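You operate a simulated robot arm through the tools that you are given. There is no shell and no other tool. Be economical: measure what you need, move in short steps, check, and stop when the job is done.

You run a simulated two-armed robot. Do the job below in one go: nothing can be reset, and whatever is moved stays where it is left.

JOB
Take the yellow cloth from the top of the long steel table and lay it out flat on the top of the steel bench.

It is judged by the outcome, as a careful person would: the job done as asked, and still so three seconds after it is handed in. It fails if anything else is knocked over, pushed out of place, dropped, spilled or broken. Flat cloth is picked up by pressing the open fingertips on it (5 to 10 N) and closing them slowly along it; thin cloth reads only 2 to 8 mm in the jaws.

ROBOT AND FRAMES
Two 7-joint arms with two-finger parallel grippers on one trunk, on a base that drives. Base frame: it is fixed to the floor where the robot stands at the start and does not move with it; the origin is under the middle of the robot, x ahead of it, y to its left, z up; the surface under the hand at the start is at about z = 86. Units: cm, degrees, N and s.
The left shoulder is at the start at [5.2, 10.1, 106], the right one opposite. With the tool pointing down near the work surface each hand reaches from about 24 to 54 cm from the robot's upright axis, wherever it stands, measured 20 degrees to its own side. Places, roughly: top of the steel bench [60, 160, 90]. Payload 2.4 kg a hand.
The TCP of each hand is the grasp point between the finger pads, 2.4 cm short of the fingertips. In the tool frame z runs along the fingers and y along their closing line. The gripper opens to 6.8 cm. The fingers are 1.7 cm wide and 1 cm thick; the gripper's body (4 by 7 cm) begins 4.1 cm behind the TCP.
Orientation is that of the tool frame in the base frame, as a unit quaternion [x, y, z, w]. With the fingers straight down and closing along the base's y, the tool's x points along the base's -x, its y along +y and its z along -z.

CONTROLS
- The arms move only by the tool jog_arm. It takes "left_deltas", "right_deltas" or both (then of equal length, played together; a hand with none holds still); each is a list of rows, each a list of 6 numbers: the shift along the tool's x, y, z in units of 50 mm (1.0 is 50 mm), then the turn, a rotation vector about the tool's x, y, z in units of 5 degrees (1.0 is 5 degrees). In form: [[x, y, z, wx, wy, wz], ...]. A call has 1 to 10 rows; each row shifts and turns the commanded pose from where the row before left it, along the tool's axes as they then stand. "left_gripper" and "right_gripper" are, for a hand that has rows, the finger opening in cm, from 0 to 6.8, set as the call begins (left out, the last holds). A call with a number of a shift or a turn outside -1 to 1 is refused whole. Each row takes 0.2 s and may step no farther than 5 cm and 8.6 degrees from the row before; otherwise, or with a gripper value out of range, the whole call is refused. Where a pose cannot be reached the arm comes as near as it can. A force on the tool above 40 N (or 10 N above the force at the start of the call, whichever is more), or a blocked arm, ends the call early, and 0.2 s more pass. The fingers move at their own pace (about 7.2 cm/s each) and stop on an object; they squeeze with about 23 N. The grip force told is the motor's: it shows also when the fingers shut on nothing. Time passes only in rows, and 0.2 s behind the last, so rows that do not move let the fingers close. The reply holds the time, the measured pose of the TCP, the force on the tool along the base axes, the opening and the grip force, in the units named above and with some noise, with the torque about the TCP (base axes, N m) and any sound that the robot's microphone picked up, and new pictures: "pictures" is both (left out), scene, wrist or none (wrist: the cameras of the hands that moved).
- Cameras (640 x 400 px; columns grow to the right, rows downward): "scene" is now at [13.82, 2.27, 121.45]; the picture's right is [0.27, -0.96, 0.00], its down [-0.58, -0.16, -0.80] and it looks along [0.77, 0.21, -0.60] (base axes); focal length 258 px, centre (320, 200). "left" rides on the left gripper at [8.4, -1.1, -7.5] in its tool frame; the picture's right is [0.13, 0.99, 0.00], its down [-0.60, 0.08, -0.79] and it looks along [-0.79, 0.10, 0.61] (tool axes); focal length 251 px, centre (320, 200). "right" rides on the right gripper at [8.4, 1.1, -7.5] in its tool frame; the picture's right is [-0.13, 0.99, 0.00], its down [-0.60, -0.08, -0.79] and it looks along [-0.79, -0.10, 0.61] (tool axes); focal length 251 px, centre (320, 200). There is no depth. A picture from a camera that has moved, and an enlarged one, comes with that camera's place and axes in the base frame and with its lens.
- move_column(by): slides the trunk up (or, below 0, down) by that many cm; the arms and the scene camera ride with it, the base frame stays. It gives what a move gives, with no picture.
- base_move(legs): drives the robot by 1 to 6 legs, each [ahead, left, turn to the left] in cm, cm and degrees, along the robot's own axes; the way and the turn of a leg run together, so that a leg with both is an arc; at most 150 cm and 180 degrees a leg. The arms and the cameras ride along, it lands a little off, and it stops where it bumps. It gives what a move gives, and a new picture of the scene camera.
- aim_head(pan, tilt): turns the head with the scene camera to pan (to the left, within 86 degrees either way) and tilt (down, from -29 to 69), counted from straight ahead of the robot. It gives what a move gives, and a new picture of the scene camera.
- inspect(camera, box): a new picture of the part [left, top, right, bottom] of that camera's present view, enlarged. The clock stands still meanwhile.
- finish_job(): hands the job in; it is judged then, once.

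Work in short steps. Places have to be worked out from the pictures, the camera data and where the tool is seen: move nearer, look again, correct. Check each grasp and each placing, and mend what went wrong. You have 120 turns and 260 pictures in all, those below and enlarged ones among them. Open the grippers and draw the arms clear of the work before you hand the job in, unless the task says otherwise; then end with one line.

The tools are called as name(argument=value, ...) on one line, values as JSON. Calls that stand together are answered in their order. jog_arm: Moves the arms, as the interface text tells. Its arguments: {"type":"object","properties":{"left_deltas":{"type":"array"},"left_gripper":{"type":"number"},"right_deltas":{"type":"array"},"right_gripper":{"type":"number"},"pictures":{"type":"string","enum":["both","scene","wrist","none"]}},"required":[]} The other tools are called the same way: move_column (by) slides the trunk up or down; base_move (legs) drives the base; aim_head (pan, tilt) turns the head that bears the scene camera; inspect (camera, box) takes an enlarged picture of a part of a camera's view; finish_job () hands the job in.

At the start:

```text
time_s: 0.0
left_tool_pos: [30.86, 27.5, 105.19]
left_tcp_rot: [-0.001, 1.0, 0.0, 0.0]
left_ft_force: [-0.1, -0.5, 0.0]
left_ft_torque: [-0.05, -0.01, 0.0]
left_opening: 6.78
left_grasp_force: 0.1
right_tool_pos: [37.71, -0.95, 105.91]
right_tcp_rot: [0.0, 1.0, 0.0, 0.001]
right_ft_force: [-0.5, 0.0, 0.2]
right_ft_torque: [0.01, 0.01, 0.05]
right_opening: 6.83
right_grasp_force: 0.1
trunk travel left (down, up): [-27.5, 57.4]
robot x, y, heading: [-0.05, -0.43, 0.1]
head pan, tilt: [15.5, 36.8]
```

scene: 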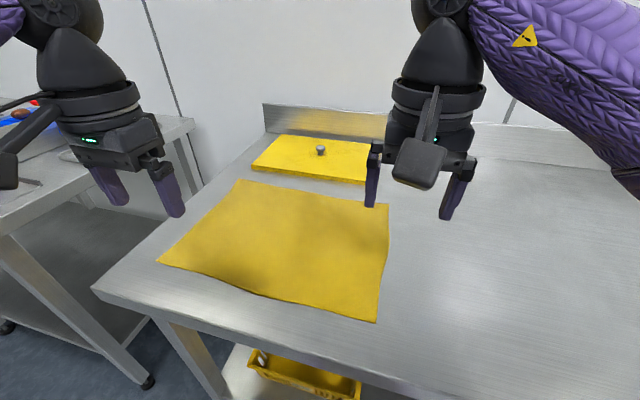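
right: 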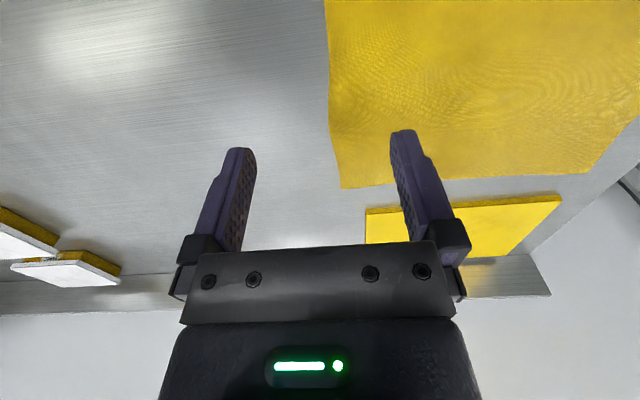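
left: 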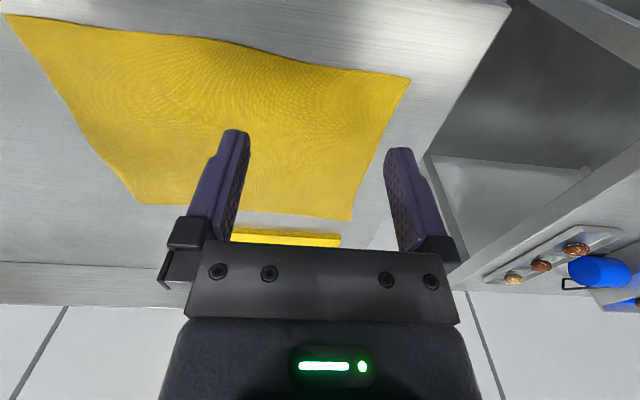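

I judge the cloth to lie at about x 34–62, y −0.5–37 on the table (z≈86), with a yellow lid behind it that must not be touched. First I look left at the bench.

aim_head(pan=70, tilt=25)

```text
time_s: 1.2
left_tool_pos: [30.92, 27.44, 105.16]
left_tcp_rot: [-0.001, 1.0, 0.0, 0.001]
left_ft_force: [0.7, -0.6, -0.4]
left_ft_torque: [0.01, -0.04, 0.01]
left_opening: 6.8
left_grasp_force: 0.1
right_tool_pos: [37.75, -0.96, 105.96]
right_tcp_rot: [0.0, 1.0, 0.0, 0.0]
right_ft_force: [0.0, -0.3, 0.1]
right_ft_torque: [0.0, 0.0, -0.02]
right_opening: 6.82
right_grasp_force: 0.0
trunk travel left (down, up): [-27.5, 57.4]
robot x, y, heading: [0.15, 0.32, -0.1]
head pan, tilt: [70.0, 25.0]
camera scene: at [8.59, 8.6, 123.3], right [0.94, -0.34, 0.0], down [-0.15, -0.4, -0.91], along [0.31, 0.85, -0.42], focal length 258 px, centre (320, 200)
```

scene: 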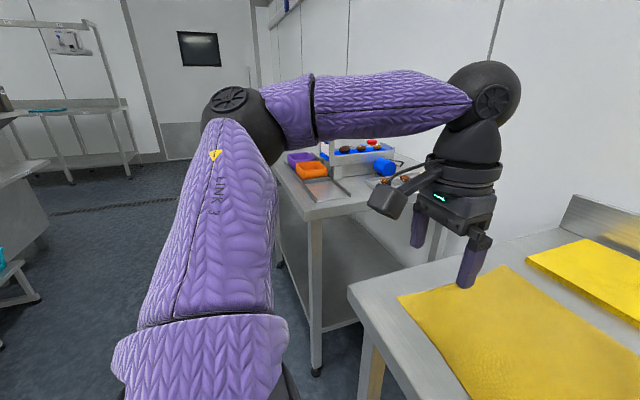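

inspect(camera="scene", box=[260, 120, 440, 232])

inspect(camera="left", box=[400, 100, 640, 320])

```text
3.56 times, centred on (350, 176) of scene
camera zoom: at [8.59, 8.6, 123.3], right [0.94, -0.34, 0.0], down [-0.15, -0.4, -0.91], along [0.31, 0.85, -0.42], focal length 915 px, centre (213, 285)
```

zoom: 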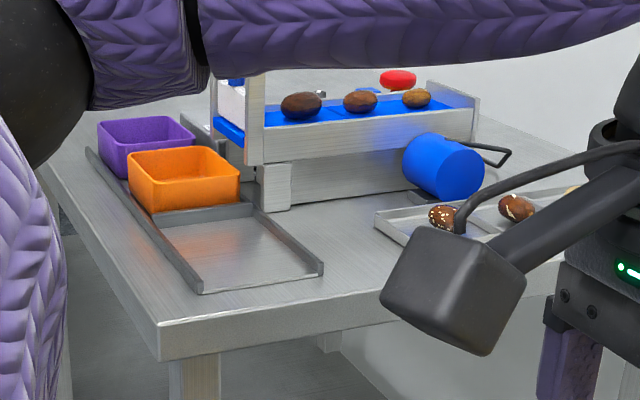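

```text
1.82 times, centred on (520, 210) of left
camera zoom: at [22.57, 26.49, 112.78], right [-0.13, 0.99, 0.0], down [0.6, 0.08, 0.79], along [0.79, 0.1, -0.61], focal length 457 px, centre (-44, 182)
```

zoom: 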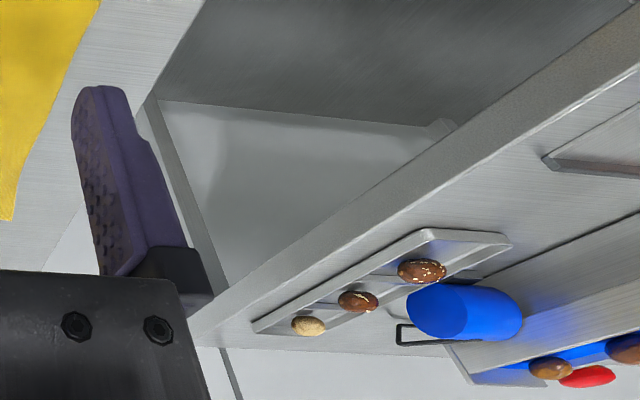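

The bench (edge around x≈26, starting y≈70) has clutter on its near end; I'll survey it later with the cloth in hand. Now I centre the robot on the cloth by driving 18 cm left and look down.

base_move(legs=[[0, 18, 0]])

aim_head(pan=0, tilt=48)

```text
time_s: 2.7
left_tool_pos: [30.97, 45.67, 105.2]
left_tcp_rot: [-0.001, 1.0, 0.0, -0.001]
left_ft_force: [0.2, 0.1, 0.0]
left_ft_torque: [0.0, 0.01, 0.03]
left_opening: 6.78
left_grasp_force: 0.1
right_tool_pos: [37.72, 17.24, 105.79]
right_tcp_rot: [-0.001, 1.0, 0.0, 0.0]
right_ft_force: [0.1, 0.1, -0.8]
right_ft_torque: [-0.01, -0.02, 0.0]
right_opening: 6.84
right_grasp_force: 0.2
trunk travel left (down, up): [-27.5, 57.4]
robot x, y, heading: [0.22, 17.84, -0.4]
head pan, tilt: [70.0, 25.0]
camera scene: at [8.59, 26.6, 123.3], right [0.94, -0.34, 0.0], down [-0.14, -0.4, -0.91], along [0.31, 0.85, -0.42], focal length 258 px, centre (320, 200)
```

scene: 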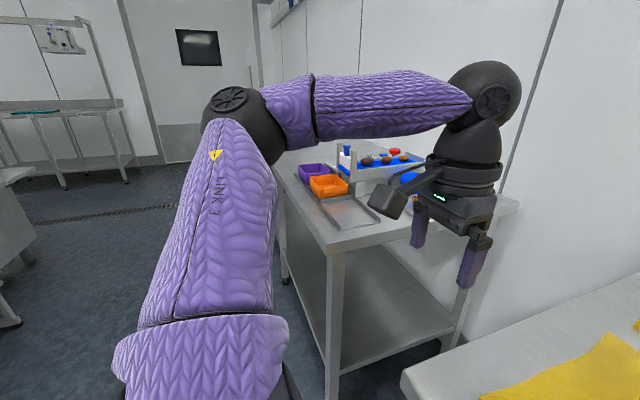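

```text
time_s: 4.2
left_tool_pos: [30.92, 45.59, 105.25]
left_tcp_rot: [-0.001, 1.0, 0.0, 0.0]
left_ft_force: [0.0, 0.2, -1.1]
left_ft_torque: [0.03, -0.04, 0.03]
left_opening: 6.8
left_grasp_force: 0.1
right_tool_pos: [37.65, 17.04, 105.9]
right_tcp_rot: [0.0, 1.0, 0.0, 0.0]
right_ft_force: [0.2, -0.3, 0.2]
right_ft_torque: [0.01, -0.01, -0.01]
right_opening: 6.78
right_grasp_force: 0.0
trunk travel left (down, up): [-27.5, 57.4]
robot x, y, heading: [0.2, 17.96, -0.0]
head pan, tilt: [0.0, 48.0]
camera scene: at [13.32, 17.91, 119.83], right [0.0, -1.0, 0.0], down [-0.74, 0.0, -0.67], along [0.67, 0.0, -0.74], focal length 258 px, centre (320, 200)
```

scene: 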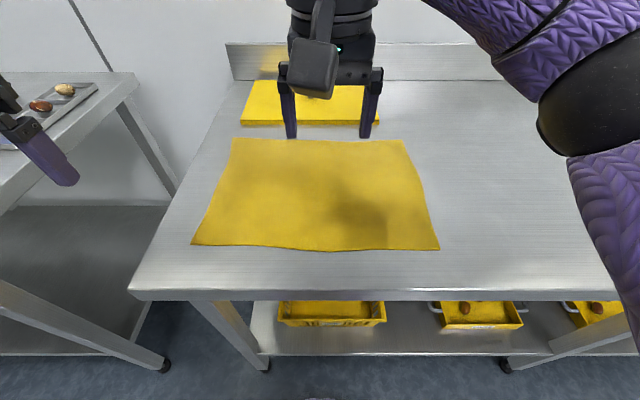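

Cloth near corners come out at about (35, 37.6) left and (33.9, 0) right. I move both hands above spots just inside those corners with 4 cm opening, TCP z≈93.

jog_arm(left_deltas=[[-0.373, -0.707, 0, 0, 0, 0], [-0.373, -0.707, 0, 0, 0, 0], [-0.373, -0.707, 0, 0, 0, 0], [0, 0, 0.81, 0, 0, 0], [0, 0, 0.81, 0, 0, 0], [0, 0, 0.81, 0, 0, 0], [0, 0, 0, 0, 0, 0]], right_deltas=[[0.11, -0.936, 0, 0, 0, 0], [0.11, -0.936, 0, 0, 0, 0], [0.11, -0.936, 0, 0, 0, 0], [0, 0, 0.86, 0, 0, 0], [0, 0, 0.86, 0, 0, 0], [0, 0, 0.86, 0, 0, 0], [0, 0, 0, 0, 0, 0]], left_gripper=4, right_gripper=4)

```text
time_s: 5.8
left_tool_pos: [36.53, 35.25, 92.92]
left_tcp_rot: [-0.001, 1.0, 0.0, 0.0]
left_ft_force: [-0.1, -0.4, -0.4]
left_ft_torque: [-0.01, 0.0, 0.01]
left_opening: 3.99
left_grasp_force: 0.1
right_tool_pos: [35.96, 3.1, 92.75]
right_tcp_rot: [0.0, 1.0, 0.0, -0.001]
right_ft_force: [0.6, -0.6, -0.3]
right_ft_torque: [0.01, -0.03, 0.02]
right_opening: 3.99
right_grasp_force: 0.2
trunk travel left (down, up): [-27.5, 57.4]
robot x, y, heading: [-0.64, 17.75, -0.3]
head pan, tilt: [0.0, 48.0]
camera scene: at [13.33, 17.89, 119.83], right [0.0, -1.0, 0.0], down [-0.74, 0.0, -0.67], along [0.67, 0.0, -0.74], focal length 258 px, centre (320, 200)
camera right: at [27.5, 4.37, 100.28], right [0.13, 0.99, 0.0], down [0.6, -0.08, 0.79], along [0.79, -0.1, -0.61], focal length 251 px, centre (320, 200)
camera left: at [28.17, 34.03, 100.47], right [-0.13, 0.99, 0.0], down [0.6, 0.08, 0.79], along [0.79, 0.1, -0.61], focal length 251 px, centre (320, 200)
```

scene: 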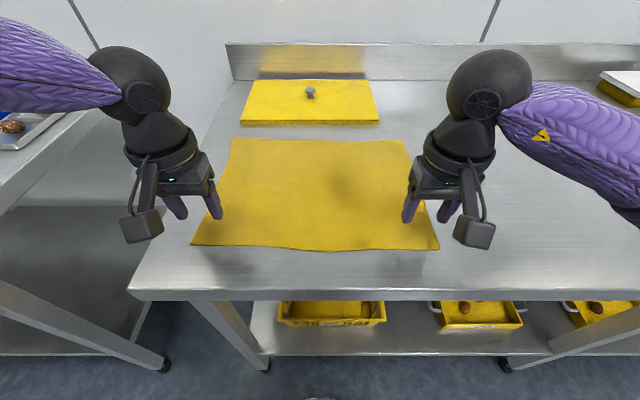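
right: 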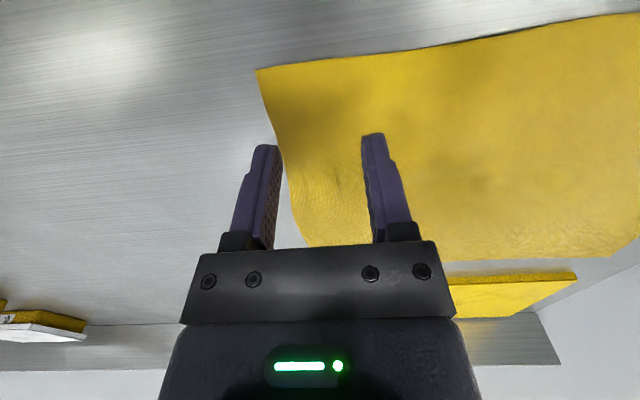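
left: 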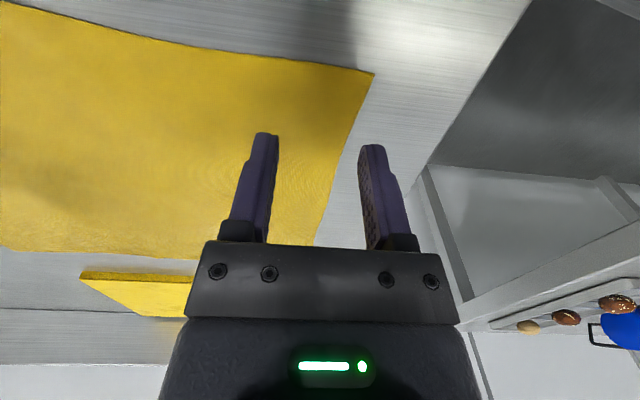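

Wrist views put the corners at (34.7, 37.9) and (33.8, 0.1), so the outer fingers are on the edge; I shift both hands inward by about 1.3 cm and lower to just above the cloth.

jog_arm(left_deltas=[[0, -0.3, 0, 0, 0, 0], [0, 0, 0.4, 0, 0, 0], [0, 0, 0.4, 0, 0, 0], [0, 0, 0, 0, 0, 0]], right_deltas=[[0, 0.24, 0, 0, 0, 0], [0, 0, 0.4, 0, 0, 0], [0, 0, 0.36, 0, 0, 0], [0, 0, 0, 0, 0, 0]], pictures="none")

jog_arm(left_deltas=[[0, 0, 0.1, 0, 0, 0], [0, 0, 0, 0, 0, 0]], right_deltas=[[0, 0, 0.1, 0, 0, 0], [0, 0, 0, 0, 0, 0]], pictures="wrist")

```text
time_s: 6.8
left_tool_pos: [36.42, 33.45, 88.9]
left_tcp_rot: [-0.001, 1.0, 0.0, 0.0]
left_ft_force: [0.3, 0.0, 0.2]
left_ft_torque: [0.0, -0.01, -0.03]
left_opening: 3.99
left_grasp_force: 0.1
right_tool_pos: [35.91, 4.41, 89.0]
right_tcp_rot: [0.0, 1.0, 0.001, 0.0]
right_ft_force: [-0.4, 0.4, -0.4]
right_ft_torque: [0.01, 0.01, 0.0]
right_opening: 4.02
right_grasp_force: 0.1
trunk travel left (down, up): [-27.5, 57.4]
robot x, y, heading: [-0.09, 17.93, -0.2]
head pan, tilt: [0.0, 48.0]
```

```text
time_s: 7.3
left_tool_pos: [36.27, 33.4, 88.63]
left_tcp_rot: [-0.001, 1.0, 0.0, 0.001]
left_ft_force: [-0.7, 0.7, 10.7]
left_ft_torque: [0.09, 0.03, 0.02]
left_opening: 4.01
left_grasp_force: 0.1
right_tool_pos: [35.9, 4.28, 88.64]
right_tcp_rot: [0.0, 1.0, 0.0, 0.0]
right_ft_force: [0.0, 0.9, 0.2]
right_ft_torque: [-0.01, 0.02, -0.01]
right_opening: 4.0
right_grasp_force: 0.0
trunk travel left (down, up): [-27.5, 57.4]
robot x, y, heading: [-0.19, 17.94, -0.1]
head pan, tilt: [0.0, 48.0]
camera right: at [27.47, 5.57, 96.07], right [0.13, 0.99, 0.0], down [0.6, -0.08, 0.79], along [0.79, -0.1, -0.61], focal length 251 px, centre (320, 200)
camera left: at [28.11, 32.36, 96.1], right [-0.13, 0.99, 0.0], down [0.6, 0.08, 0.79], along [0.79, 0.1, -0.61], focal length 251 px, centre (320, 200)
```

right: 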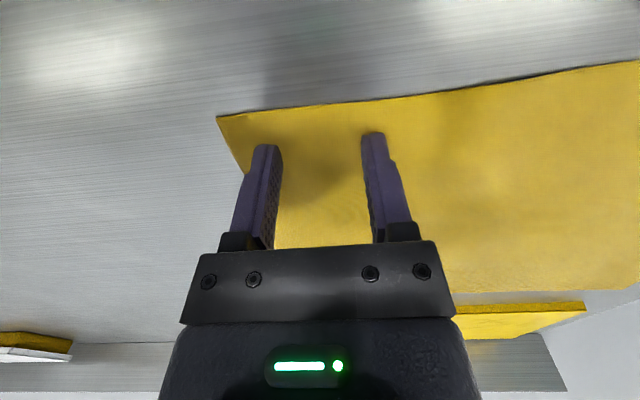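
left: 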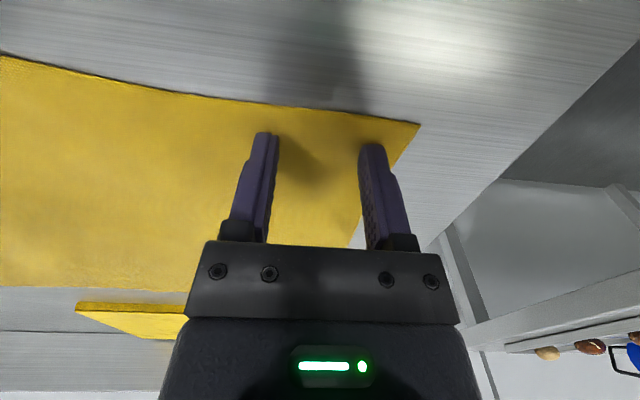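

Left presses with 10.7 N; right isn't touching yet, so I lower it a few mm.

jog_arm(right_deltas=[[0, 0, 0.05, 0, 0, 0], [0, 0, 0, 0, 0, 0]], pictures="none")

```text
time_s: 8.0
left_tool_pos: [36.32, 33.49, 88.66]
left_tcp_rot: [0.001, 1.0, 0.001, 0.002]
left_ft_force: [2.0, -0.9, 3.9]
left_ft_torque: [0.05, 0.01, 0.01]
left_opening: 3.99
left_grasp_force: 0.1
right_tool_pos: [35.85, 4.34, 88.63]
right_tcp_rot: [0.0, 1.0, 0.001, 0.002]
right_ft_force: [0.1, -1.0, 27.3]
right_ft_torque: [-0.22, 0.12, -0.01]
right_opening: 4.02
right_grasp_force: 0.0
trunk travel left (down, up): [-27.5, 57.4]
robot x, y, heading: [0.31, 18.15, 0.2]
head pan, tilt: [0.0, 48.0]
```

Right reads 27 N, so I back it off ~1.2 mm and start closing both in small stages.

jog_arm(right_deltas=[[0, 0, -0.028, 0, 0, 0], [0, 0, 0, 0, 0, 0]], left_deltas=[[0, 0, 0.006, 0, 0, 0], [0, 0, 0, 0, 0, 0]], pictures="none")

jog_arm(right_deltas=[[0, 0, 0, 0, 0, 0], [0, 0, 0, 0, 0, 0]], left_deltas=[[0, 0, 0, 0, 0, 0], [0, 0, 0, 0, 0, 0]], left_gripper=3, right_gripper=3, pictures="wrist")

```text
time_s: 8.6
left_tool_pos: [36.47, 33.49, 88.49]
left_tcp_rot: [-0.002, 1.0, 0.001, 0.001]
left_ft_force: [-2.1, 2.7, 17.7]
left_ft_torque: [0.19, 0.12, 0.02]
left_opening: 3.99
left_grasp_force: 0.3
right_tool_pos: [35.9, 4.28, 88.33]
right_tcp_rot: [0.0, 1.0, 0.0, 0.0]
right_ft_force: [1.8, 0.6, 7.3]
right_ft_torque: [0.0, 0.02, -0.04]
right_opening: 4.01
right_grasp_force: 0.0
trunk travel left (down, up): [-27.5, 57.4]
robot x, y, heading: [-0.09, 18.0, -0.3]
head pan, tilt: [0.0, 48.0]
```

```text
time_s: 9.2
left_tool_pos: [36.44, 33.47, 88.53]
left_tcp_rot: [0.0, 1.0, 0.0, 0.001]
left_ft_force: [0.2, -1.4, 19.0]
left_ft_torque: [0.09, 0.05, -0.01]
left_opening: 2.84
left_grasp_force: 0.0
right_tool_pos: [35.88, 4.24, 88.56]
right_tcp_rot: [0.0, 1.0, 0.0, 0.0]
right_ft_force: [0.8, 2.3, 4.1]
right_ft_torque: [0.01, 0.06, -0.01]
right_opening: 3.04
right_grasp_force: 0.0
trunk travel left (down, up): [-27.5, 57.4]
robot x, y, heading: [-0.05, 17.84, -0.2]
head pan, tilt: [0.0, 48.0]
camera right: at [27.44, 5.49, 95.98], right [0.13, 0.99, 0.0], down [0.6, -0.08, 0.79], along [0.79, -0.1, -0.61], focal length 251 px, centre (320, 200)
camera left: at [28.05, 32.29, 96.09], right [-0.13, 0.99, 0.0], down [0.6, 0.08, 0.79], along [0.79, 0.1, -0.61], focal length 251 px, centre (320, 200)
```

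right: 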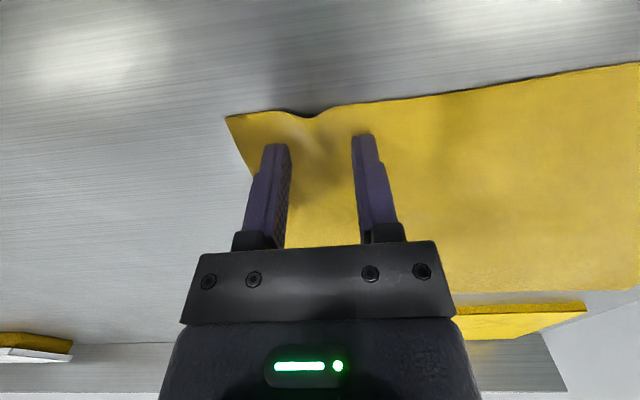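
left: 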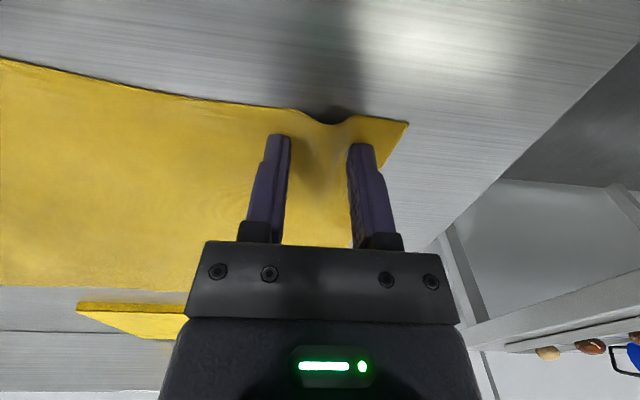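

Both hands are folding the cloth between the fingers as wanted. I ease left slightly, press right slightly, and keep closing.

jog_arm(right_deltas=[[0, 0, 0.005, 0, 0, 0], [0, 0, 0, 0, 0, 0]], left_deltas=[[0, 0, -0.01, 0, 0, 0], [0, 0, 0, 0, 0, 0]], left_gripper=2, right_gripper=2, pictures="none")

jog_arm(right_deltas=[[0, 0, 0, 0, 0, 0], [0, 0, 0, 0, 0, 0]], left_deltas=[[0, 0, 0, 0, 0, 0], [0, 0, 0, 0, 0, 0]], left_gripper=1.1, right_gripper=1.1, pictures="none")

jog_arm(right_deltas=[[0, 0, 0, 0, 0, 0], [0, 0, 0, 0, 0, 0], [0, 0, 0, 0, 0, 0]], left_deltas=[[0, 0, 0, 0, 0, 0], [0, 0, 0, 0, 0, 0], [0, 0, 0, 0, 0, 0]], left_gripper=0, right_gripper=0, pictures="wrist")

```text
time_s: 9.8
left_tool_pos: [36.34, 33.54, 88.6]
left_tcp_rot: [0.0, 1.0, 0.001, 0.0]
left_ft_force: [-0.1, -2.8, 7.5]
left_ft_torque: [0.0, 0.04, 0.03]
left_opening: 2.05
left_grasp_force: 0.1
right_tool_pos: [35.93, 4.36, 88.57]
right_tcp_rot: [-0.001, 1.0, 0.001, 0.0]
right_ft_force: [-0.9, 0.5, 6.2]
right_ft_torque: [-0.04, 0.03, 0.03]
right_opening: 2.12
right_grasp_force: 0.1
trunk travel left (down, up): [-27.5, 57.4]
robot x, y, heading: [-0.15, 18.06, -0.1]
head pan, tilt: [0.0, 48.0]
```

```text
time_s: 10.3
left_tool_pos: [36.39, 33.59, 88.55]
left_tcp_rot: [0.0, 1.0, 0.0, 0.0]
left_ft_force: [0.1, -1.1, 4.9]
left_ft_torque: [-0.02, 0.03, 0.01]
left_opening: 1.17
left_grasp_force: 0.7
right_tool_pos: [35.92, 4.29, 88.44]
right_tcp_rot: [0.0, 1.0, -0.001, 0.0]
right_ft_force: [0.6, 1.1, 6.1]
right_ft_torque: [0.07, 0.04, 0.01]
right_opening: 1.11
right_grasp_force: 0.4
trunk travel left (down, up): [-27.5, 57.4]
robot x, y, heading: [-0.1, 17.79, -0.2]
head pan, tilt: [0.0, 48.0]
```

```text
time_s: 11.2
left_tool_pos: [36.47, 33.47, 88.56]
left_tcp_rot: [0.0, 1.0, -0.001, 0.001]
left_ft_force: [0.1, -10.7, 2.6]
left_ft_torque: [-0.26, 0.0, 0.13]
left_opening: 0.21
left_grasp_force: 23.5
right_tool_pos: [35.95, 4.27, 88.64]
right_tcp_rot: [0.0, 1.0, 0.0, 0.0]
right_ft_force: [-0.2, 11.7, 7.9]
right_ft_torque: [0.27, 0.0, 0.0]
right_opening: 0.22
right_grasp_force: 23.3
trunk travel left (down, up): [-27.5, 57.4]
robot x, y, heading: [0.16, 18.1, -0.1]
head pan, tilt: [0.0, 48.0]
camera right: at [27.52, 5.57, 95.99], right [0.13, 0.99, 0.0], down [0.6, -0.08, 0.79], along [0.79, -0.1, -0.61], focal length 251 px, centre (320, 200)
camera left: at [28.08, 32.37, 96.13], right [-0.13, 0.99, 0.0], down [0.6, 0.08, 0.79], along [0.79, 0.1, -0.61], focal length 251 px, centre (320, 200)
```

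right: 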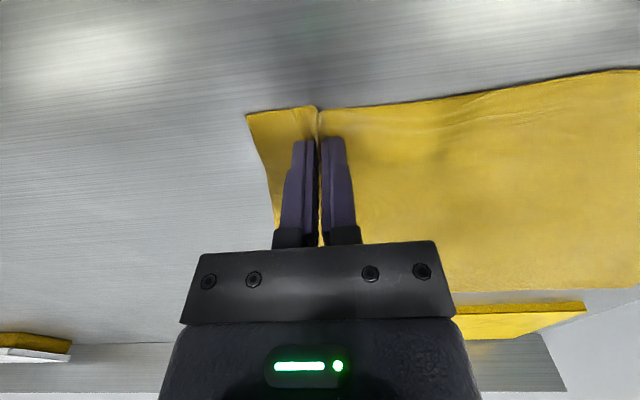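
left: 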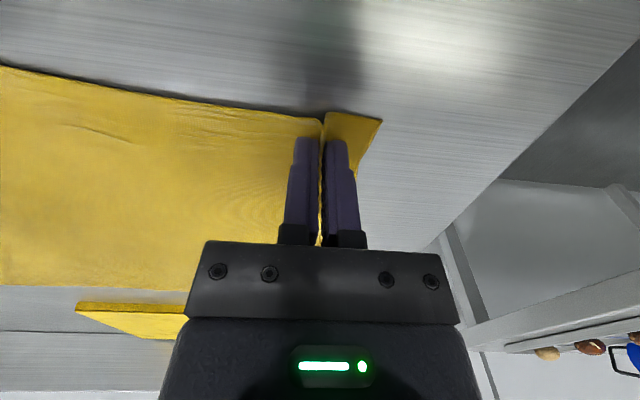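

Both corners are gripped (2 mm, ~23 N) with ~11 N stretch between hands. I ease them inward 5 mm each and lift 15 cm.

jog_arm(right_deltas=[[0, 0.12, 0, 0, 0, 0], [0, 0, -0.4, 0, 0, 0], [0, 0, -0.6, 0, 0, 0], [0, 0, -0.6, 0, 0, 0], [0, 0, -0.7, 0, 0, 0], [0, 0, -0.7, 0, 0, 0], [0, 0, 0, 0, 0, 0]], left_deltas=[[0, -0.12, 0, 0, 0, 0], [0, 0, -0.4, 0, 0, 0], [0, 0, -0.6, 0, 0, 0], [0, 0, -0.6, 0, 0, 0], [0, 0, -0.7, 0, 0, 0], [0, 0, -0.7, 0, 0, 0], [0, 0, 0, 0, 0, 0]], pictures="scene")

```text
time_s: 12.8
left_tool_pos: [36.6, 32.6, 103.44]
left_tcp_rot: [0.0, 1.0, 0.0, 0.0]
left_ft_force: [0.0, -0.5, -0.1]
left_ft_torque: [-0.02, 0.01, -0.01]
left_opening: 0.2
left_grasp_force: 23.4
right_tool_pos: [35.89, 4.89, 103.33]
right_tcp_rot: [0.001, 1.0, 0.0, 0.001]
right_ft_force: [-0.3, -0.1, -0.8]
right_ft_torque: [0.04, -0.01, 0.02]
right_opening: 0.21
right_grasp_force: 23.1
trunk travel left (down, up): [-27.5, 57.4]
robot x, y, heading: [0.14, 17.61, 0.0]
head pan, tilt: [0.0, 48.0]
camera scene: at [13.31, 17.9, 119.82], right [0.0, -1.0, 0.0], down [-0.74, 0.0, -0.67], along [0.67, 0.0, -0.74], focal length 258 px, centre (320, 200)
```

scene: 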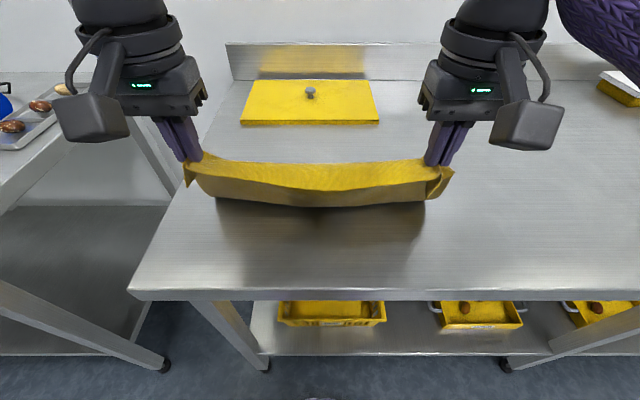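

The cloth is hanging from both hands. I raise the trunk by 40 cm so the cloth clears everything, then look toward the bench.

move_column(by=40)

aim_head(pan=60, tilt=35)

```text
time_s: 16.6
left_tool_pos: [36.55, 32.87, 143.46]
left_tcp_rot: [-0.001, 1.0, 0.0, 0.0]
left_ft_force: [-0.3, -0.5, -0.7]
left_ft_torque: [0.02, 0.03, 0.0]
left_opening: 0.22
left_grasp_force: 23.2
right_tool_pos: [36.08, 4.84, 143.37]
right_tcp_rot: [0.001, 1.0, -0.001, 0.0]
right_ft_force: [0.2, 1.1, 0.4]
right_ft_torque: [0.01, 0.01, -0.03]
right_opening: 0.2
right_grasp_force: 23.6
trunk travel left (down, up): [-67.5, 17.4]
robot x, y, heading: [-0.02, 17.95, 0.2]
head pan, tilt: [0.0, 48.0]
```

```text
time_s: 17.9
left_tool_pos: [36.56, 32.78, 143.66]
left_tcp_rot: [-0.001, 1.0, 0.0, 0.0]
left_ft_force: [-0.8, -0.3, -0.2]
left_ft_torque: [-0.06, 0.01, -0.02]
left_opening: 0.22
left_grasp_force: 23.4
right_tool_pos: [35.89, 4.87, 143.55]
right_tcp_rot: [0.0, 1.0, 0.0, 0.0]
right_ft_force: [0.1, 0.5, 0.3]
right_ft_torque: [0.06, 0.02, 0.01]
right_opening: 0.21
right_grasp_force: 22.8
trunk travel left (down, up): [-67.5, 17.4]
robot x, y, heading: [0.15, 18.39, 0.1]
head pan, tilt: [60.0, 35.0]
camera scene: at [5.63, 25.52, 161.93], right [0.87, -0.5, 0.0], down [-0.29, -0.5, -0.82], along [0.41, 0.71, -0.57], focal length 258 px, centre (320, 200)
```

scene: 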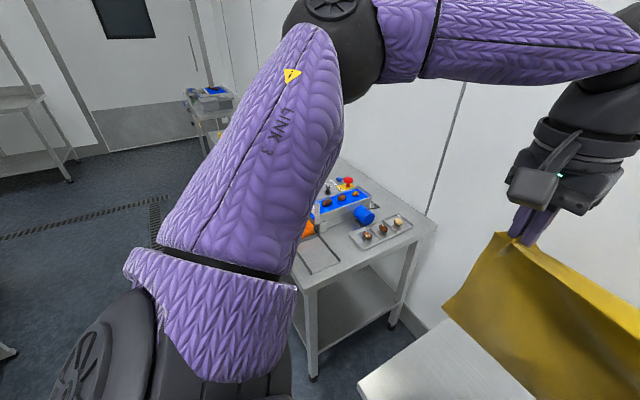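

The near end of the bench is cluttered; I need a view of its far part. I back off 15 cm and drive left 60 cm, then look.

base_move(legs=[[-20, 0, 0], [0, 60, 0]])

aim_head(pan=20, tilt=35)

```text
time_s: 22.5
left_tool_pos: [16.25, 92.6, 143.58]
left_tcp_rot: [-0.001, 1.0, 0.0, 0.0]
left_ft_force: [0.5, 0.0, -0.2]
left_ft_torque: [-0.05, -0.01, 0.0]
left_opening: 0.22
left_grasp_force: 22.9
right_tool_pos: [15.62, 64.54, 143.42]
right_tcp_rot: [0.0, 1.0, 0.0, 0.0]
right_ft_force: [-0.9, 1.1, 0.6]
right_ft_torque: [0.0, 0.01, -0.01]
right_opening: 0.2
right_grasp_force: 23.1
trunk travel left (down, up): [-67.5, 17.4]
robot x, y, heading: [-20.23, 77.78, 0.1]
head pan, tilt: [60.0, 35.0]
camera scene: at [-14.74, 85.23, 161.93], right [0.87, -0.5, 0.0], down [-0.29, -0.5, -0.82], along [0.41, 0.71, -0.57], focal length 258 px, centre (320, 200)
```

scene: 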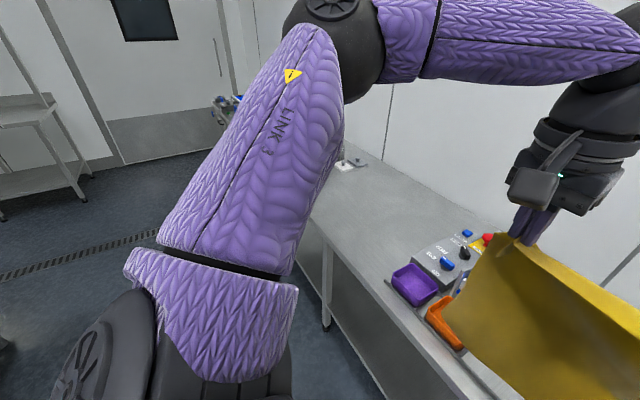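

```text
time_s: 23.5
left_tool_pos: [16.12, 92.52, 143.64]
left_tcp_rot: [-0.001, 1.0, 0.001, -0.001]
left_ft_force: [0.1, -0.6, -0.1]
left_ft_torque: [0.0, 0.01, 0.01]
left_opening: 0.22
left_grasp_force: 22.8
right_tool_pos: [15.59, 64.52, 143.45]
right_tcp_rot: [0.0, 1.0, 0.0, 0.0]
right_ft_force: [0.2, 0.2, 0.4]
right_ft_torque: [0.01, 0.0, -0.03]
right_opening: 0.2
right_grasp_force: 23.2
trunk travel left (down, up): [-67.5, 17.4]
robot x, y, heading: [-20.32, 77.55, -0.0]
head pan, tilt: [20.0, 35.0]
camera scene: at [-10.86, 80.58, 161.93], right [0.34, -0.94, 0.0], down [-0.54, -0.2, -0.82], along [0.77, 0.28, -0.57], focal length 258 px, centre (320, 200)
```

scene: 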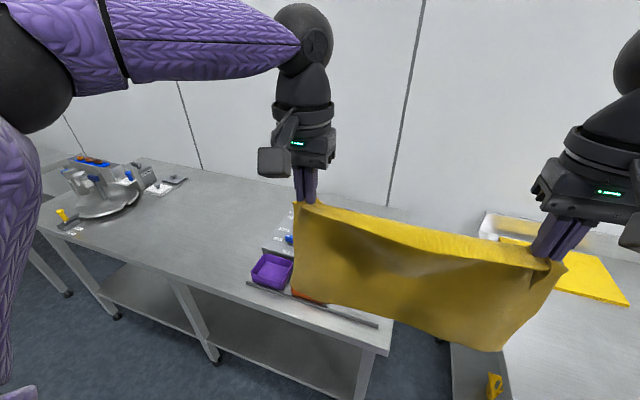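

There is a wide clear stretch on the bench between the purple bin (y≈122) and the round device (y≈190). I drive 79 cm left to centre on y≈157 and look down at it.

base_move(legs=[[0, 79, 0]])

aim_head(pan=0, tilt=35)

```text
time_s: 27.7
left_tool_pos: [15.99, 170.12, 143.62]
left_tcp_rot: [-0.003, 1.0, -0.001, 0.001]
left_ft_force: [-0.6, -0.1, 0.1]
left_ft_torque: [0.0, 0.01, 0.01]
left_opening: 0.23
left_grasp_force: 22.5
right_tool_pos: [15.54, 142.11, 143.5]
right_tcp_rot: [-0.003, 1.0, 0.0, 0.0]
right_ft_force: [-0.2, -0.2, -0.3]
right_ft_torque: [0.02, -0.01, -0.01]
right_opening: 0.25
right_grasp_force: 23.2
trunk travel left (down, up): [-67.5, 17.4]
robot x, y, heading: [-20.19, 154.99, 0.3]
head pan, tilt: [20.0, 35.0]
camera scene: at [-11.11, 157.96, 161.93], right [0.35, -0.94, 0.0], down [-0.54, -0.2, -0.82], along [0.77, 0.28, -0.57], focal length 258 px, centre (320, 200)
```

scene: 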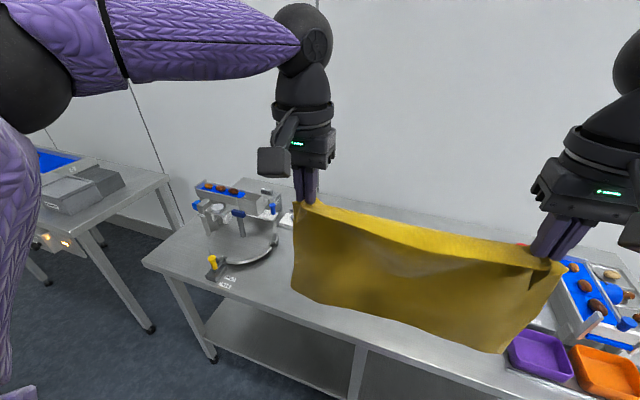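

```text
time_s: 28.5
left_tool_pos: [15.84, 170.05, 143.62]
left_tcp_rot: [-0.004, 1.0, 0.0, -0.001]
left_ft_force: [0.5, -1.3, 0.2]
left_ft_torque: [0.01, 0.03, 0.01]
left_opening: 0.21
left_grasp_force: 23.5
right_tool_pos: [15.39, 142.08, 143.64]
right_tcp_rot: [-0.003, 1.0, 0.0, 0.001]
right_ft_force: [-0.4, 1.0, 0.1]
right_ft_torque: [-0.02, 0.0, -0.02]
right_opening: 0.23
right_grasp_force: 23.0
trunk travel left (down, up): [-67.5, 17.4]
robot x, y, heading: [-20.86, 155.02, 0.4]
head pan, tilt: [0.0, 35.0]
camera scene: at [-10.57, 154.92, 161.93], right [0.01, -1.0, 0.0], down [-0.57, 0.0, -0.82], along [0.82, 0.01, -0.57], focal length 258 px, centre (320, 200)
```

scene: 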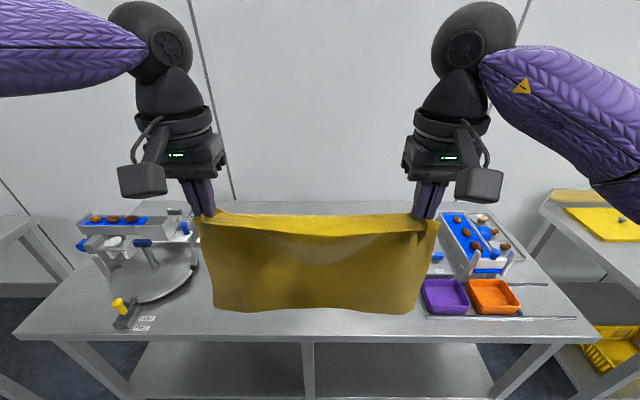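

The free area on the bench spans y≈125–195, x≈27–90. I drive up to the bench (20 ahead, 4 left), then move hands up and forward so the cloth's trailing edge can be laid first.

base_move(legs=[[20, 4, -0.3]])

jog_arm(left_deltas=[[-0.46, 0, -0.3, 0, 0, 0], [-0.46, 0, -0.3, 0, 0, 0], [-0.46, 0, -0.3, 0, 0, 0], [-0.46, 0, -0.3, 0, 0, 0], [-0.46, 0, -0.3, 0, 0, 0], [-0.46, 0, -0.3, 0, 0, 0], [0, 0, 0, 0, 0, 0]], right_deltas=[[-0.46, 0, -0.3, 0, 0, 0], [-0.46, 0, -0.3, 0, 0, 0], [-0.46, 0, -0.3, 0, 0, 0], [-0.46, 0, -0.3, 0, 0, 0], [-0.46, 0, -0.3, 0, 0, 0], [-0.46, 0, -0.3, 0, 0, 0], [0, 0, 0, 0, 0, 0]], pictures="scene")

```text
time_s: 30.1
left_tool_pos: [35.9, 173.87, 143.45]
left_tcp_rot: [-0.002, 1.0, 0.0, 0.001]
left_ft_force: [-0.4, -0.7, 0.5]
left_ft_torque: [-0.03, 0.06, 0.01]
left_opening: 0.21
left_grasp_force: 23.3
right_tool_pos: [35.44, 145.98, 143.49]
right_tcp_rot: [0.0, 1.0, 0.001, 0.001]
right_ft_force: [0.6, 1.3, -0.3]
right_ft_torque: [-0.01, 0.0, -0.01]
right_opening: 0.22
right_grasp_force: 23.2
trunk travel left (down, up): [-67.5, 17.4]
robot x, y, heading: [-0.41, 158.96, 0.2]
head pan, tilt: [0.0, 35.0]
camera scene: at [9.44, 158.97, 161.93], right [0.0, -1.0, 0.0], down [-0.57, 0.0, -0.82], along [0.82, 0.0, -0.57], focal length 258 px, centre (320, 200)
```

scene: 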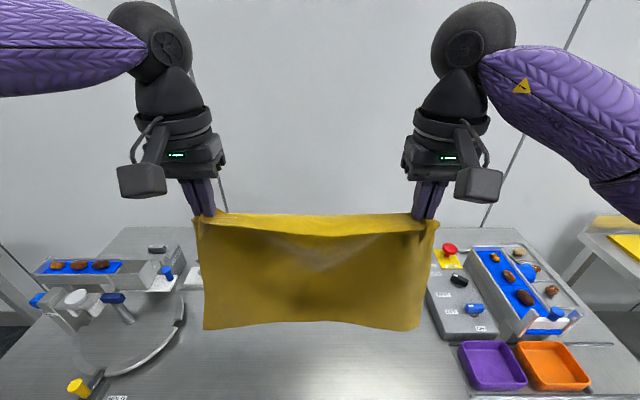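

```text
time_s: 31.7
left_tool_pos: [38.8, 175.15, 145.57]
left_tcp_rot: [-0.001, 1.0, 0.0, 0.0]
left_ft_force: [5.0, -22.7, 1.8]
left_ft_torque: [-0.59, -0.07, 0.16]
left_opening: 0.27
left_grasp_force: 23.1
left hand out of reach, approached as far as the arm can: row 2, 3, 4, 5, 6
right_tool_pos: [43.37, 145.82, 149.12]
right_tcp_rot: [-0.001, 1.0, 0.001, -0.002]
right_ft_force: [-4.9, 23.0, -3.2]
right_ft_torque: [0.58, 0.11, 0.04]
right_opening: 0.24
right_grasp_force: 22.7
right hand out of reach, approached as far as the arm can: row 4, 5, 6
trunk travel left (down, up): [-67.5, 17.4]
robot x, y, heading: [-0.53, 159.37, 0.1]
head pan, tilt: [0.0, 35.0]
camera scene: at [9.34, 158.92, 161.93], right [0.0, -1.0, 0.0], down [-0.57, 0.0, -0.82], along [0.82, 0.0, -0.57], focal length 258 px, centre (320, 200)
```

scene: 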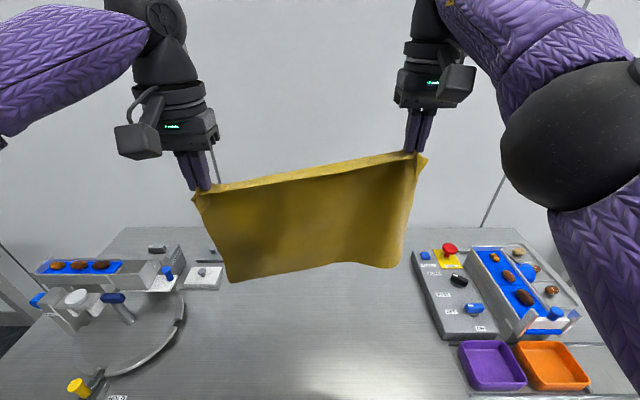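

The raised pose is out of reach and the hands are stretching the cloth. I test a small step back to learn where the commanded pose stands.

jog_arm(right_deltas=[[0.4, 0, 0.26, 0, 0, 0], [0.4, 0, 0.26, 0, 0, 0], [0, 0, 0, 0, 0, 0]], pictures="none")

```text
time_s: 32.5
left_tool_pos: [38.8, 175.17, 145.53]
left_tcp_rot: [-0.001, 1.0, 0.0, 0.0]
left_ft_force: [0.1, -16.4, -0.3]
left_ft_torque: [-0.38, 0.0, 0.1]
left_opening: 0.25
left_grasp_force: 22.4
right_tool_pos: [39.33, 145.7, 146.35]
right_tcp_rot: [0.0, 1.0, 0.0, 0.0]
right_ft_force: [-1.4, 14.9, -0.3]
right_ft_torque: [0.39, 0.0, 0.02]
right_opening: 0.21
right_grasp_force: 23.0
trunk travel left (down, up): [-67.5, 17.4]
robot x, y, heading: [-0.74, 159.31, 0.0]
head pan, tilt: [0.0, 35.0]
```

The command follows the reached pose, good. I bring both hands back to x≈36 and even, easing the stretch, then lower them 13 cm relative to the trunk, where forward reach is longer.

jog_arm(left_deltas=[[0.28, -0.14, 0.2, 0, 0, 0], [0.28, -0.14, 0.2, 0, 0, 0], [0, 0, 0.65, 0, 0, 0], [0, 0, 0.65, 0, 0, 0], [0, 0, 0.65, 0, 0, 0], [0, 0, 0.65, 0, 0, 0], [0, 0, 0, 0, 0, 0]], right_deltas=[[0.33, 0.05, 0.285, 0, 0, 0], [0.33, 0.05, 0.285, 0, 0, 0], [0, 0, 0.65, 0, 0, 0], [0, 0, 0.65, 0, 0, 0], [0, 0, 0.65, 0, 0, 0], [0, 0, 0.65, 0, 0, 0], [0, 0, 0, 0, 0, 0]], pictures="scene")

```text
time_s: 34.1
left_tool_pos: [36.28, 173.78, 130.5]
left_tcp_rot: [-0.002, 1.0, 0.0, 0.0]
left_ft_force: [-0.2, -0.7, 0.4]
left_ft_torque: [-0.03, 0.0, 0.01]
left_opening: 0.21
left_grasp_force: 23.0
right_tool_pos: [36.02, 146.04, 130.63]
right_tcp_rot: [-0.002, 1.0, -0.001, 0.0]
right_ft_force: [-1.2, 0.2, -0.3]
right_ft_torque: [0.01, 0.03, 0.0]
right_opening: 0.2
right_grasp_force: 23.6
trunk travel left (down, up): [-67.5, 17.4]
robot x, y, heading: [-1.02, 159.12, 0.1]
head pan, tilt: [0.0, 35.0]
camera scene: at [9.33, 158.97, 161.94], right [0.0, -1.0, 0.0], down [-0.57, 0.0, -0.82], along [0.82, 0.0, -0.57], focal length 258 px, centre (320, 200)
```

scene: 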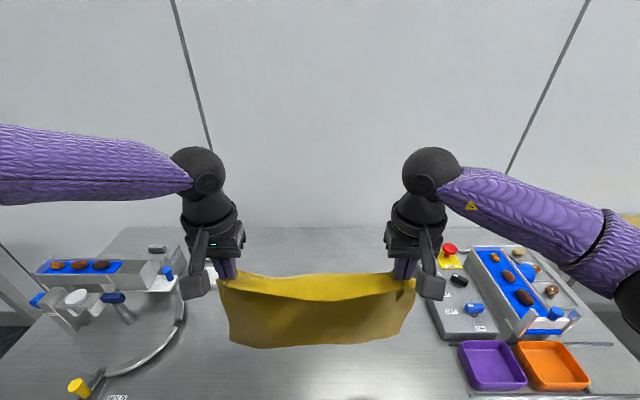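

Cloth restored. Now forward 11 cm in even steps.

jog_arm(left_deltas=[[-0.55, 0, 0, 0, 0, 0], [-0.55, 0, 0, 0, 0, 0], [-0.55, 0, 0, 0, 0, 0], [-0.55, 0, 0, 0, 0, 0], [0, 0, 0, 0, 0, 0]], right_deltas=[[-0.6, 0, 0, 0, 0, 0], [-0.55, 0, 0, 0, 0, 0], [-0.55, 0, 0, 0, 0, 0], [-0.55, 0, 0, 0, 0, 0], [0, 0, 0, 0, 0, 0]], pictures="none")

```text
time_s: 35.3
left_tool_pos: [40.87, 176.6, 131.98]
left_tcp_rot: [-0.001, 1.0, 0.0, 0.0]
left_ft_force: [7.1, -30.1, -1.8]
left_ft_torque: [-0.73, -0.17, 0.26]
left_opening: 0.44
left_grasp_force: 22.9
left hand out of reach, approached as far as the arm can: row 2, 3, 4
right_tool_pos: [47.42, 146.14, 130.56]
right_tcp_rot: [-0.003, 1.0, 0.001, 0.0]
right_ft_force: [-6.5, 29.8, 1.1]
right_ft_torque: [0.77, 0.18, 0.05]
right_opening: 0.17
right_grasp_force: 23.1
trunk travel left (down, up): [-67.5, 17.4]
robot x, y, heading: [-0.77, 159.42, 0.0]
head pan, tilt: [0.0, 35.0]
```

Left arm stops short at x≈41 and tension rose to 30 N, so I immediately bring the right hand back level and left inward.

jog_arm(left_deltas=[[0.3, -0.4, 0.1, 0, 0, 0], [0.3, -0.2, 0.2, 0, 0, 0], [0.3, 0, 0, 0, 0, 0], [0, 0, 0, 0, 0, 0]], right_deltas=[[0.8, 0, 0, 0, 0, 0], [0.8, 0, 0, 0, 0, 0], [0.6, 0, 0, 0, 0, 0], [0, 0, 0, 0, 0, 0]])

```text
time_s: 36.3
left_tool_pos: [36.45, 173.85, 130.45]
left_tcp_rot: [-0.002, 1.0, 0.0, -0.001]
left_ft_force: [-0.4, 0.1, -1.3]
left_ft_torque: [-0.04, 0.02, 0.01]
left_opening: 0.23
left_grasp_force: 23.1
right_tool_pos: [36.35, 146.01, 130.72]
right_tcp_rot: [0.0, 1.0, 0.0, -0.001]
right_ft_force: [0.5, -0.1, -0.2]
right_ft_torque: [-0.01, 0.01, 0.03]
right_opening: 0.14
right_grasp_force: 23.4
trunk travel left (down, up): [-67.5, 17.4]
robot x, y, heading: [-0.71, 159.04, 0.0]
head pan, tilt: [0.0, 35.0]
camera scene: at [9.44, 158.98, 161.93], right [0.0, -1.0, 0.0], down [-0.57, 0.0, -0.82], along [0.82, 0.0, -0.57], focal length 258 px, centre (320, 200)
camera right: at [27.97, 147.28, 138.11], right [0.13, 0.99, 0.0], down [0.6, -0.08, 0.79], along [0.79, -0.1, -0.61], focal length 251 px, centre (320, 200)
camera left: at [28.05, 172.77, 137.96], right [-0.13, 0.99, 0.0], down [0.6, 0.08, 0.79], along [0.79, 0.11, -0.61], focal length 251 px, centre (320, 200)
```

scene: 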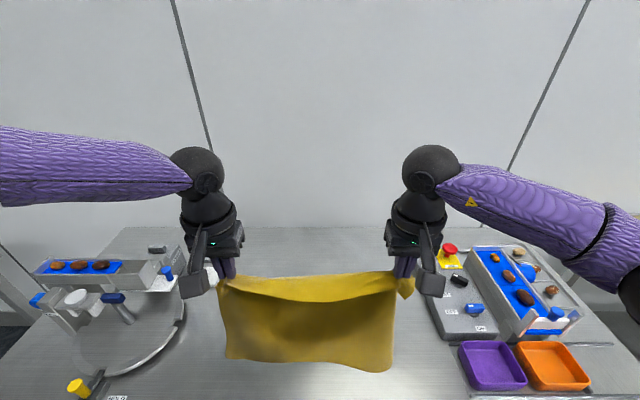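
right: 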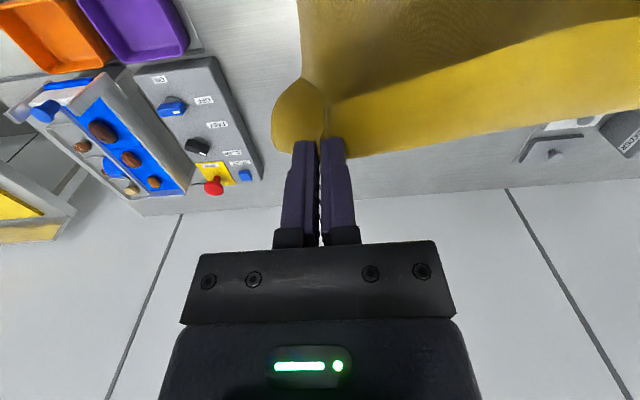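
left: 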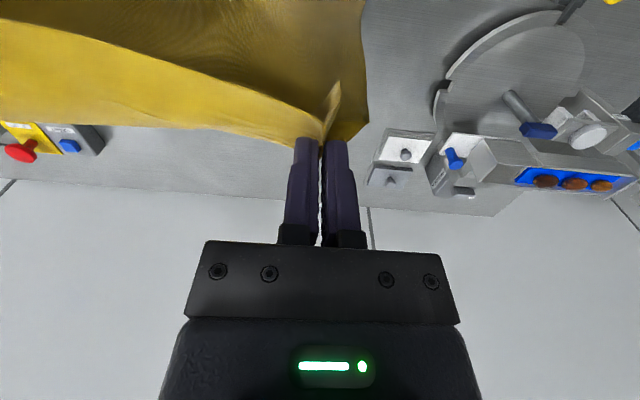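

Cloth is still held by both hands, lying level again. I check how much room the base has in front of the bench by tilting the head down.

aim_head(pan=0, tilt=69)

```text
time_s: 37.3
left_tool_pos: [36.28, 173.86, 130.4]
left_tcp_rot: [-0.002, 1.0, 0.0, -0.001]
left_ft_force: [1.0, 0.6, 0.3]
left_ft_torque: [0.06, 0.02, 0.0]
left_opening: 0.25
left_grasp_force: 23.0
right_tool_pos: [36.33, 146.21, 130.64]
right_tcp_rot: [-0.001, 1.0, 0.0, 0.0]
right_ft_force: [0.2, 1.2, 0.1]
right_ft_torque: [0.03, 0.0, 0.01]
right_opening: 0.13
right_grasp_force: 23.0
trunk travel left (down, up): [-67.5, 17.4]
robot x, y, heading: [-0.76, 158.8, 0.2]
head pan, tilt: [0.0, 68.8]
camera scene: at [6.14, 158.95, 157.57], right [0.0, -1.0, 0.0], down [-0.93, 0.0, -0.36], along [0.36, 0.0, -0.93], focal length 258 px, centre (320, 200)
```

scene: 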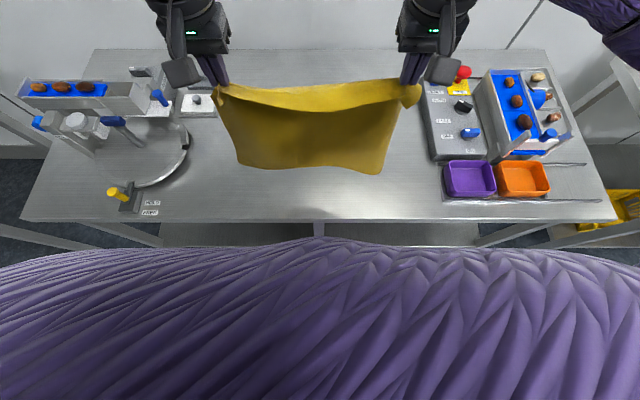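

The bench spans x≈27–92; the torso has little room to go closer. Instead I pitch both hands forward about the wrists to gain reach; first 15° to test.

jog_arm(left_deltas=[[-0.314, 0, -0.014, 0, -1, 0], [-0.314, 0, -0.014, 0, -1, 0], [-0.314, 0, -0.014, 0, -1, 0], [0, 0, 0, 0, 0, 0]], right_deltas=[[-0.314, 0, -0.014, 0, -1, 0], [-0.314, 0, -0.014, 0, -1, 0], [-0.314, 0, -0.014, 0, -1, 0], [0, 0, 0, 0, 0, 0]], pictures="none")

```text
time_s: 38.3
left_tool_pos: [41.0, 173.84, 131.1]
left_tcp_rot: [-0.001, 0.991, 0.001, 0.131]
left_ft_force: [-0.1, -0.9, 2.0]
left_ft_torque: [0.0, -0.03, -0.04]
left_opening: 0.22
left_grasp_force: 23.0
right_tool_pos: [41.02, 146.1, 131.27]
right_tcp_rot: [0.0, 0.991, 0.0, 0.13]
right_ft_force: [0.0, 0.6, -0.4]
right_ft_torque: [0.0, 0.01, -0.02]
right_opening: 0.14
right_grasp_force: 23.4
trunk travel left (down, up): [-67.5, 17.4]
robot x, y, heading: [-0.47, 159.15, -0.0]
head pan, tilt: [0.0, 68.8]
```

Works without tension. I continue pitching another 30°.

jog_arm(left_deltas=[[-0.314, 0, -0.014, 0, -1, 0], [-0.314, 0, -0.014, 0, -1, 0], [-0.314, 0, -0.014, 0, -1, 0], [-0.314, 0, -0.014, 0, -1, 0], [-0.314, 0, -0.014, 0, -1, 0], [-0.314, 0, -0.014, 0, -1, 0], [0, 0, 0, 0, 0, 0]], right_deltas=[[-0.314, 0, -0.014, 0, -1, 0], [-0.314, 0, -0.014, 0, -1, 0], [-0.314, 0, -0.014, 0, -1, 0], [-0.314, 0, -0.014, 0, -1, 0], [-0.314, 0, -0.014, 0, -1, 0], [-0.314, 0, -0.014, 0, -1, 0], [0, 0, 0, 0, 0, 0]], pictures="scene")

```text
time_s: 39.9
left_tool_pos: [49.09, 173.97, 135.82]
left_tcp_rot: [0.0, 0.923, 0.0, 0.384]
left_ft_force: [0.2, 0.6, 0.1]
left_ft_torque: [0.0, 0.01, 0.01]
left_opening: 0.23
left_grasp_force: 23.0
right_tool_pos: [49.02, 146.35, 135.78]
right_tcp_rot: [-0.001, 0.924, 0.001, 0.382]
right_ft_force: [-0.6, 1.1, 0.6]
right_ft_torque: [0.0, -0.02, 0.0]
right_opening: 0.13
right_grasp_force: 23.1
trunk travel left (down, up): [-67.5, 17.4]
robot x, y, heading: [-0.8, 158.95, 0.4]
head pan, tilt: [0.0, 68.8]
camera scene: at [6.14, 158.95, 157.56], right [0.0, -1.0, 0.0], down [-0.93, 0.0, -0.36], along [0.36, 0.0, -0.93], focal length 258 px, centre (320, 200)
```

scene: 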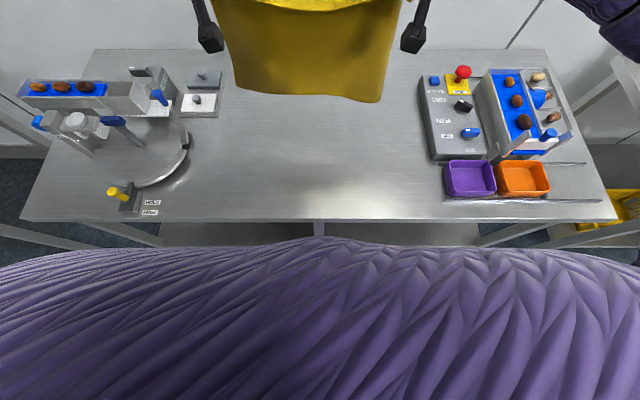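

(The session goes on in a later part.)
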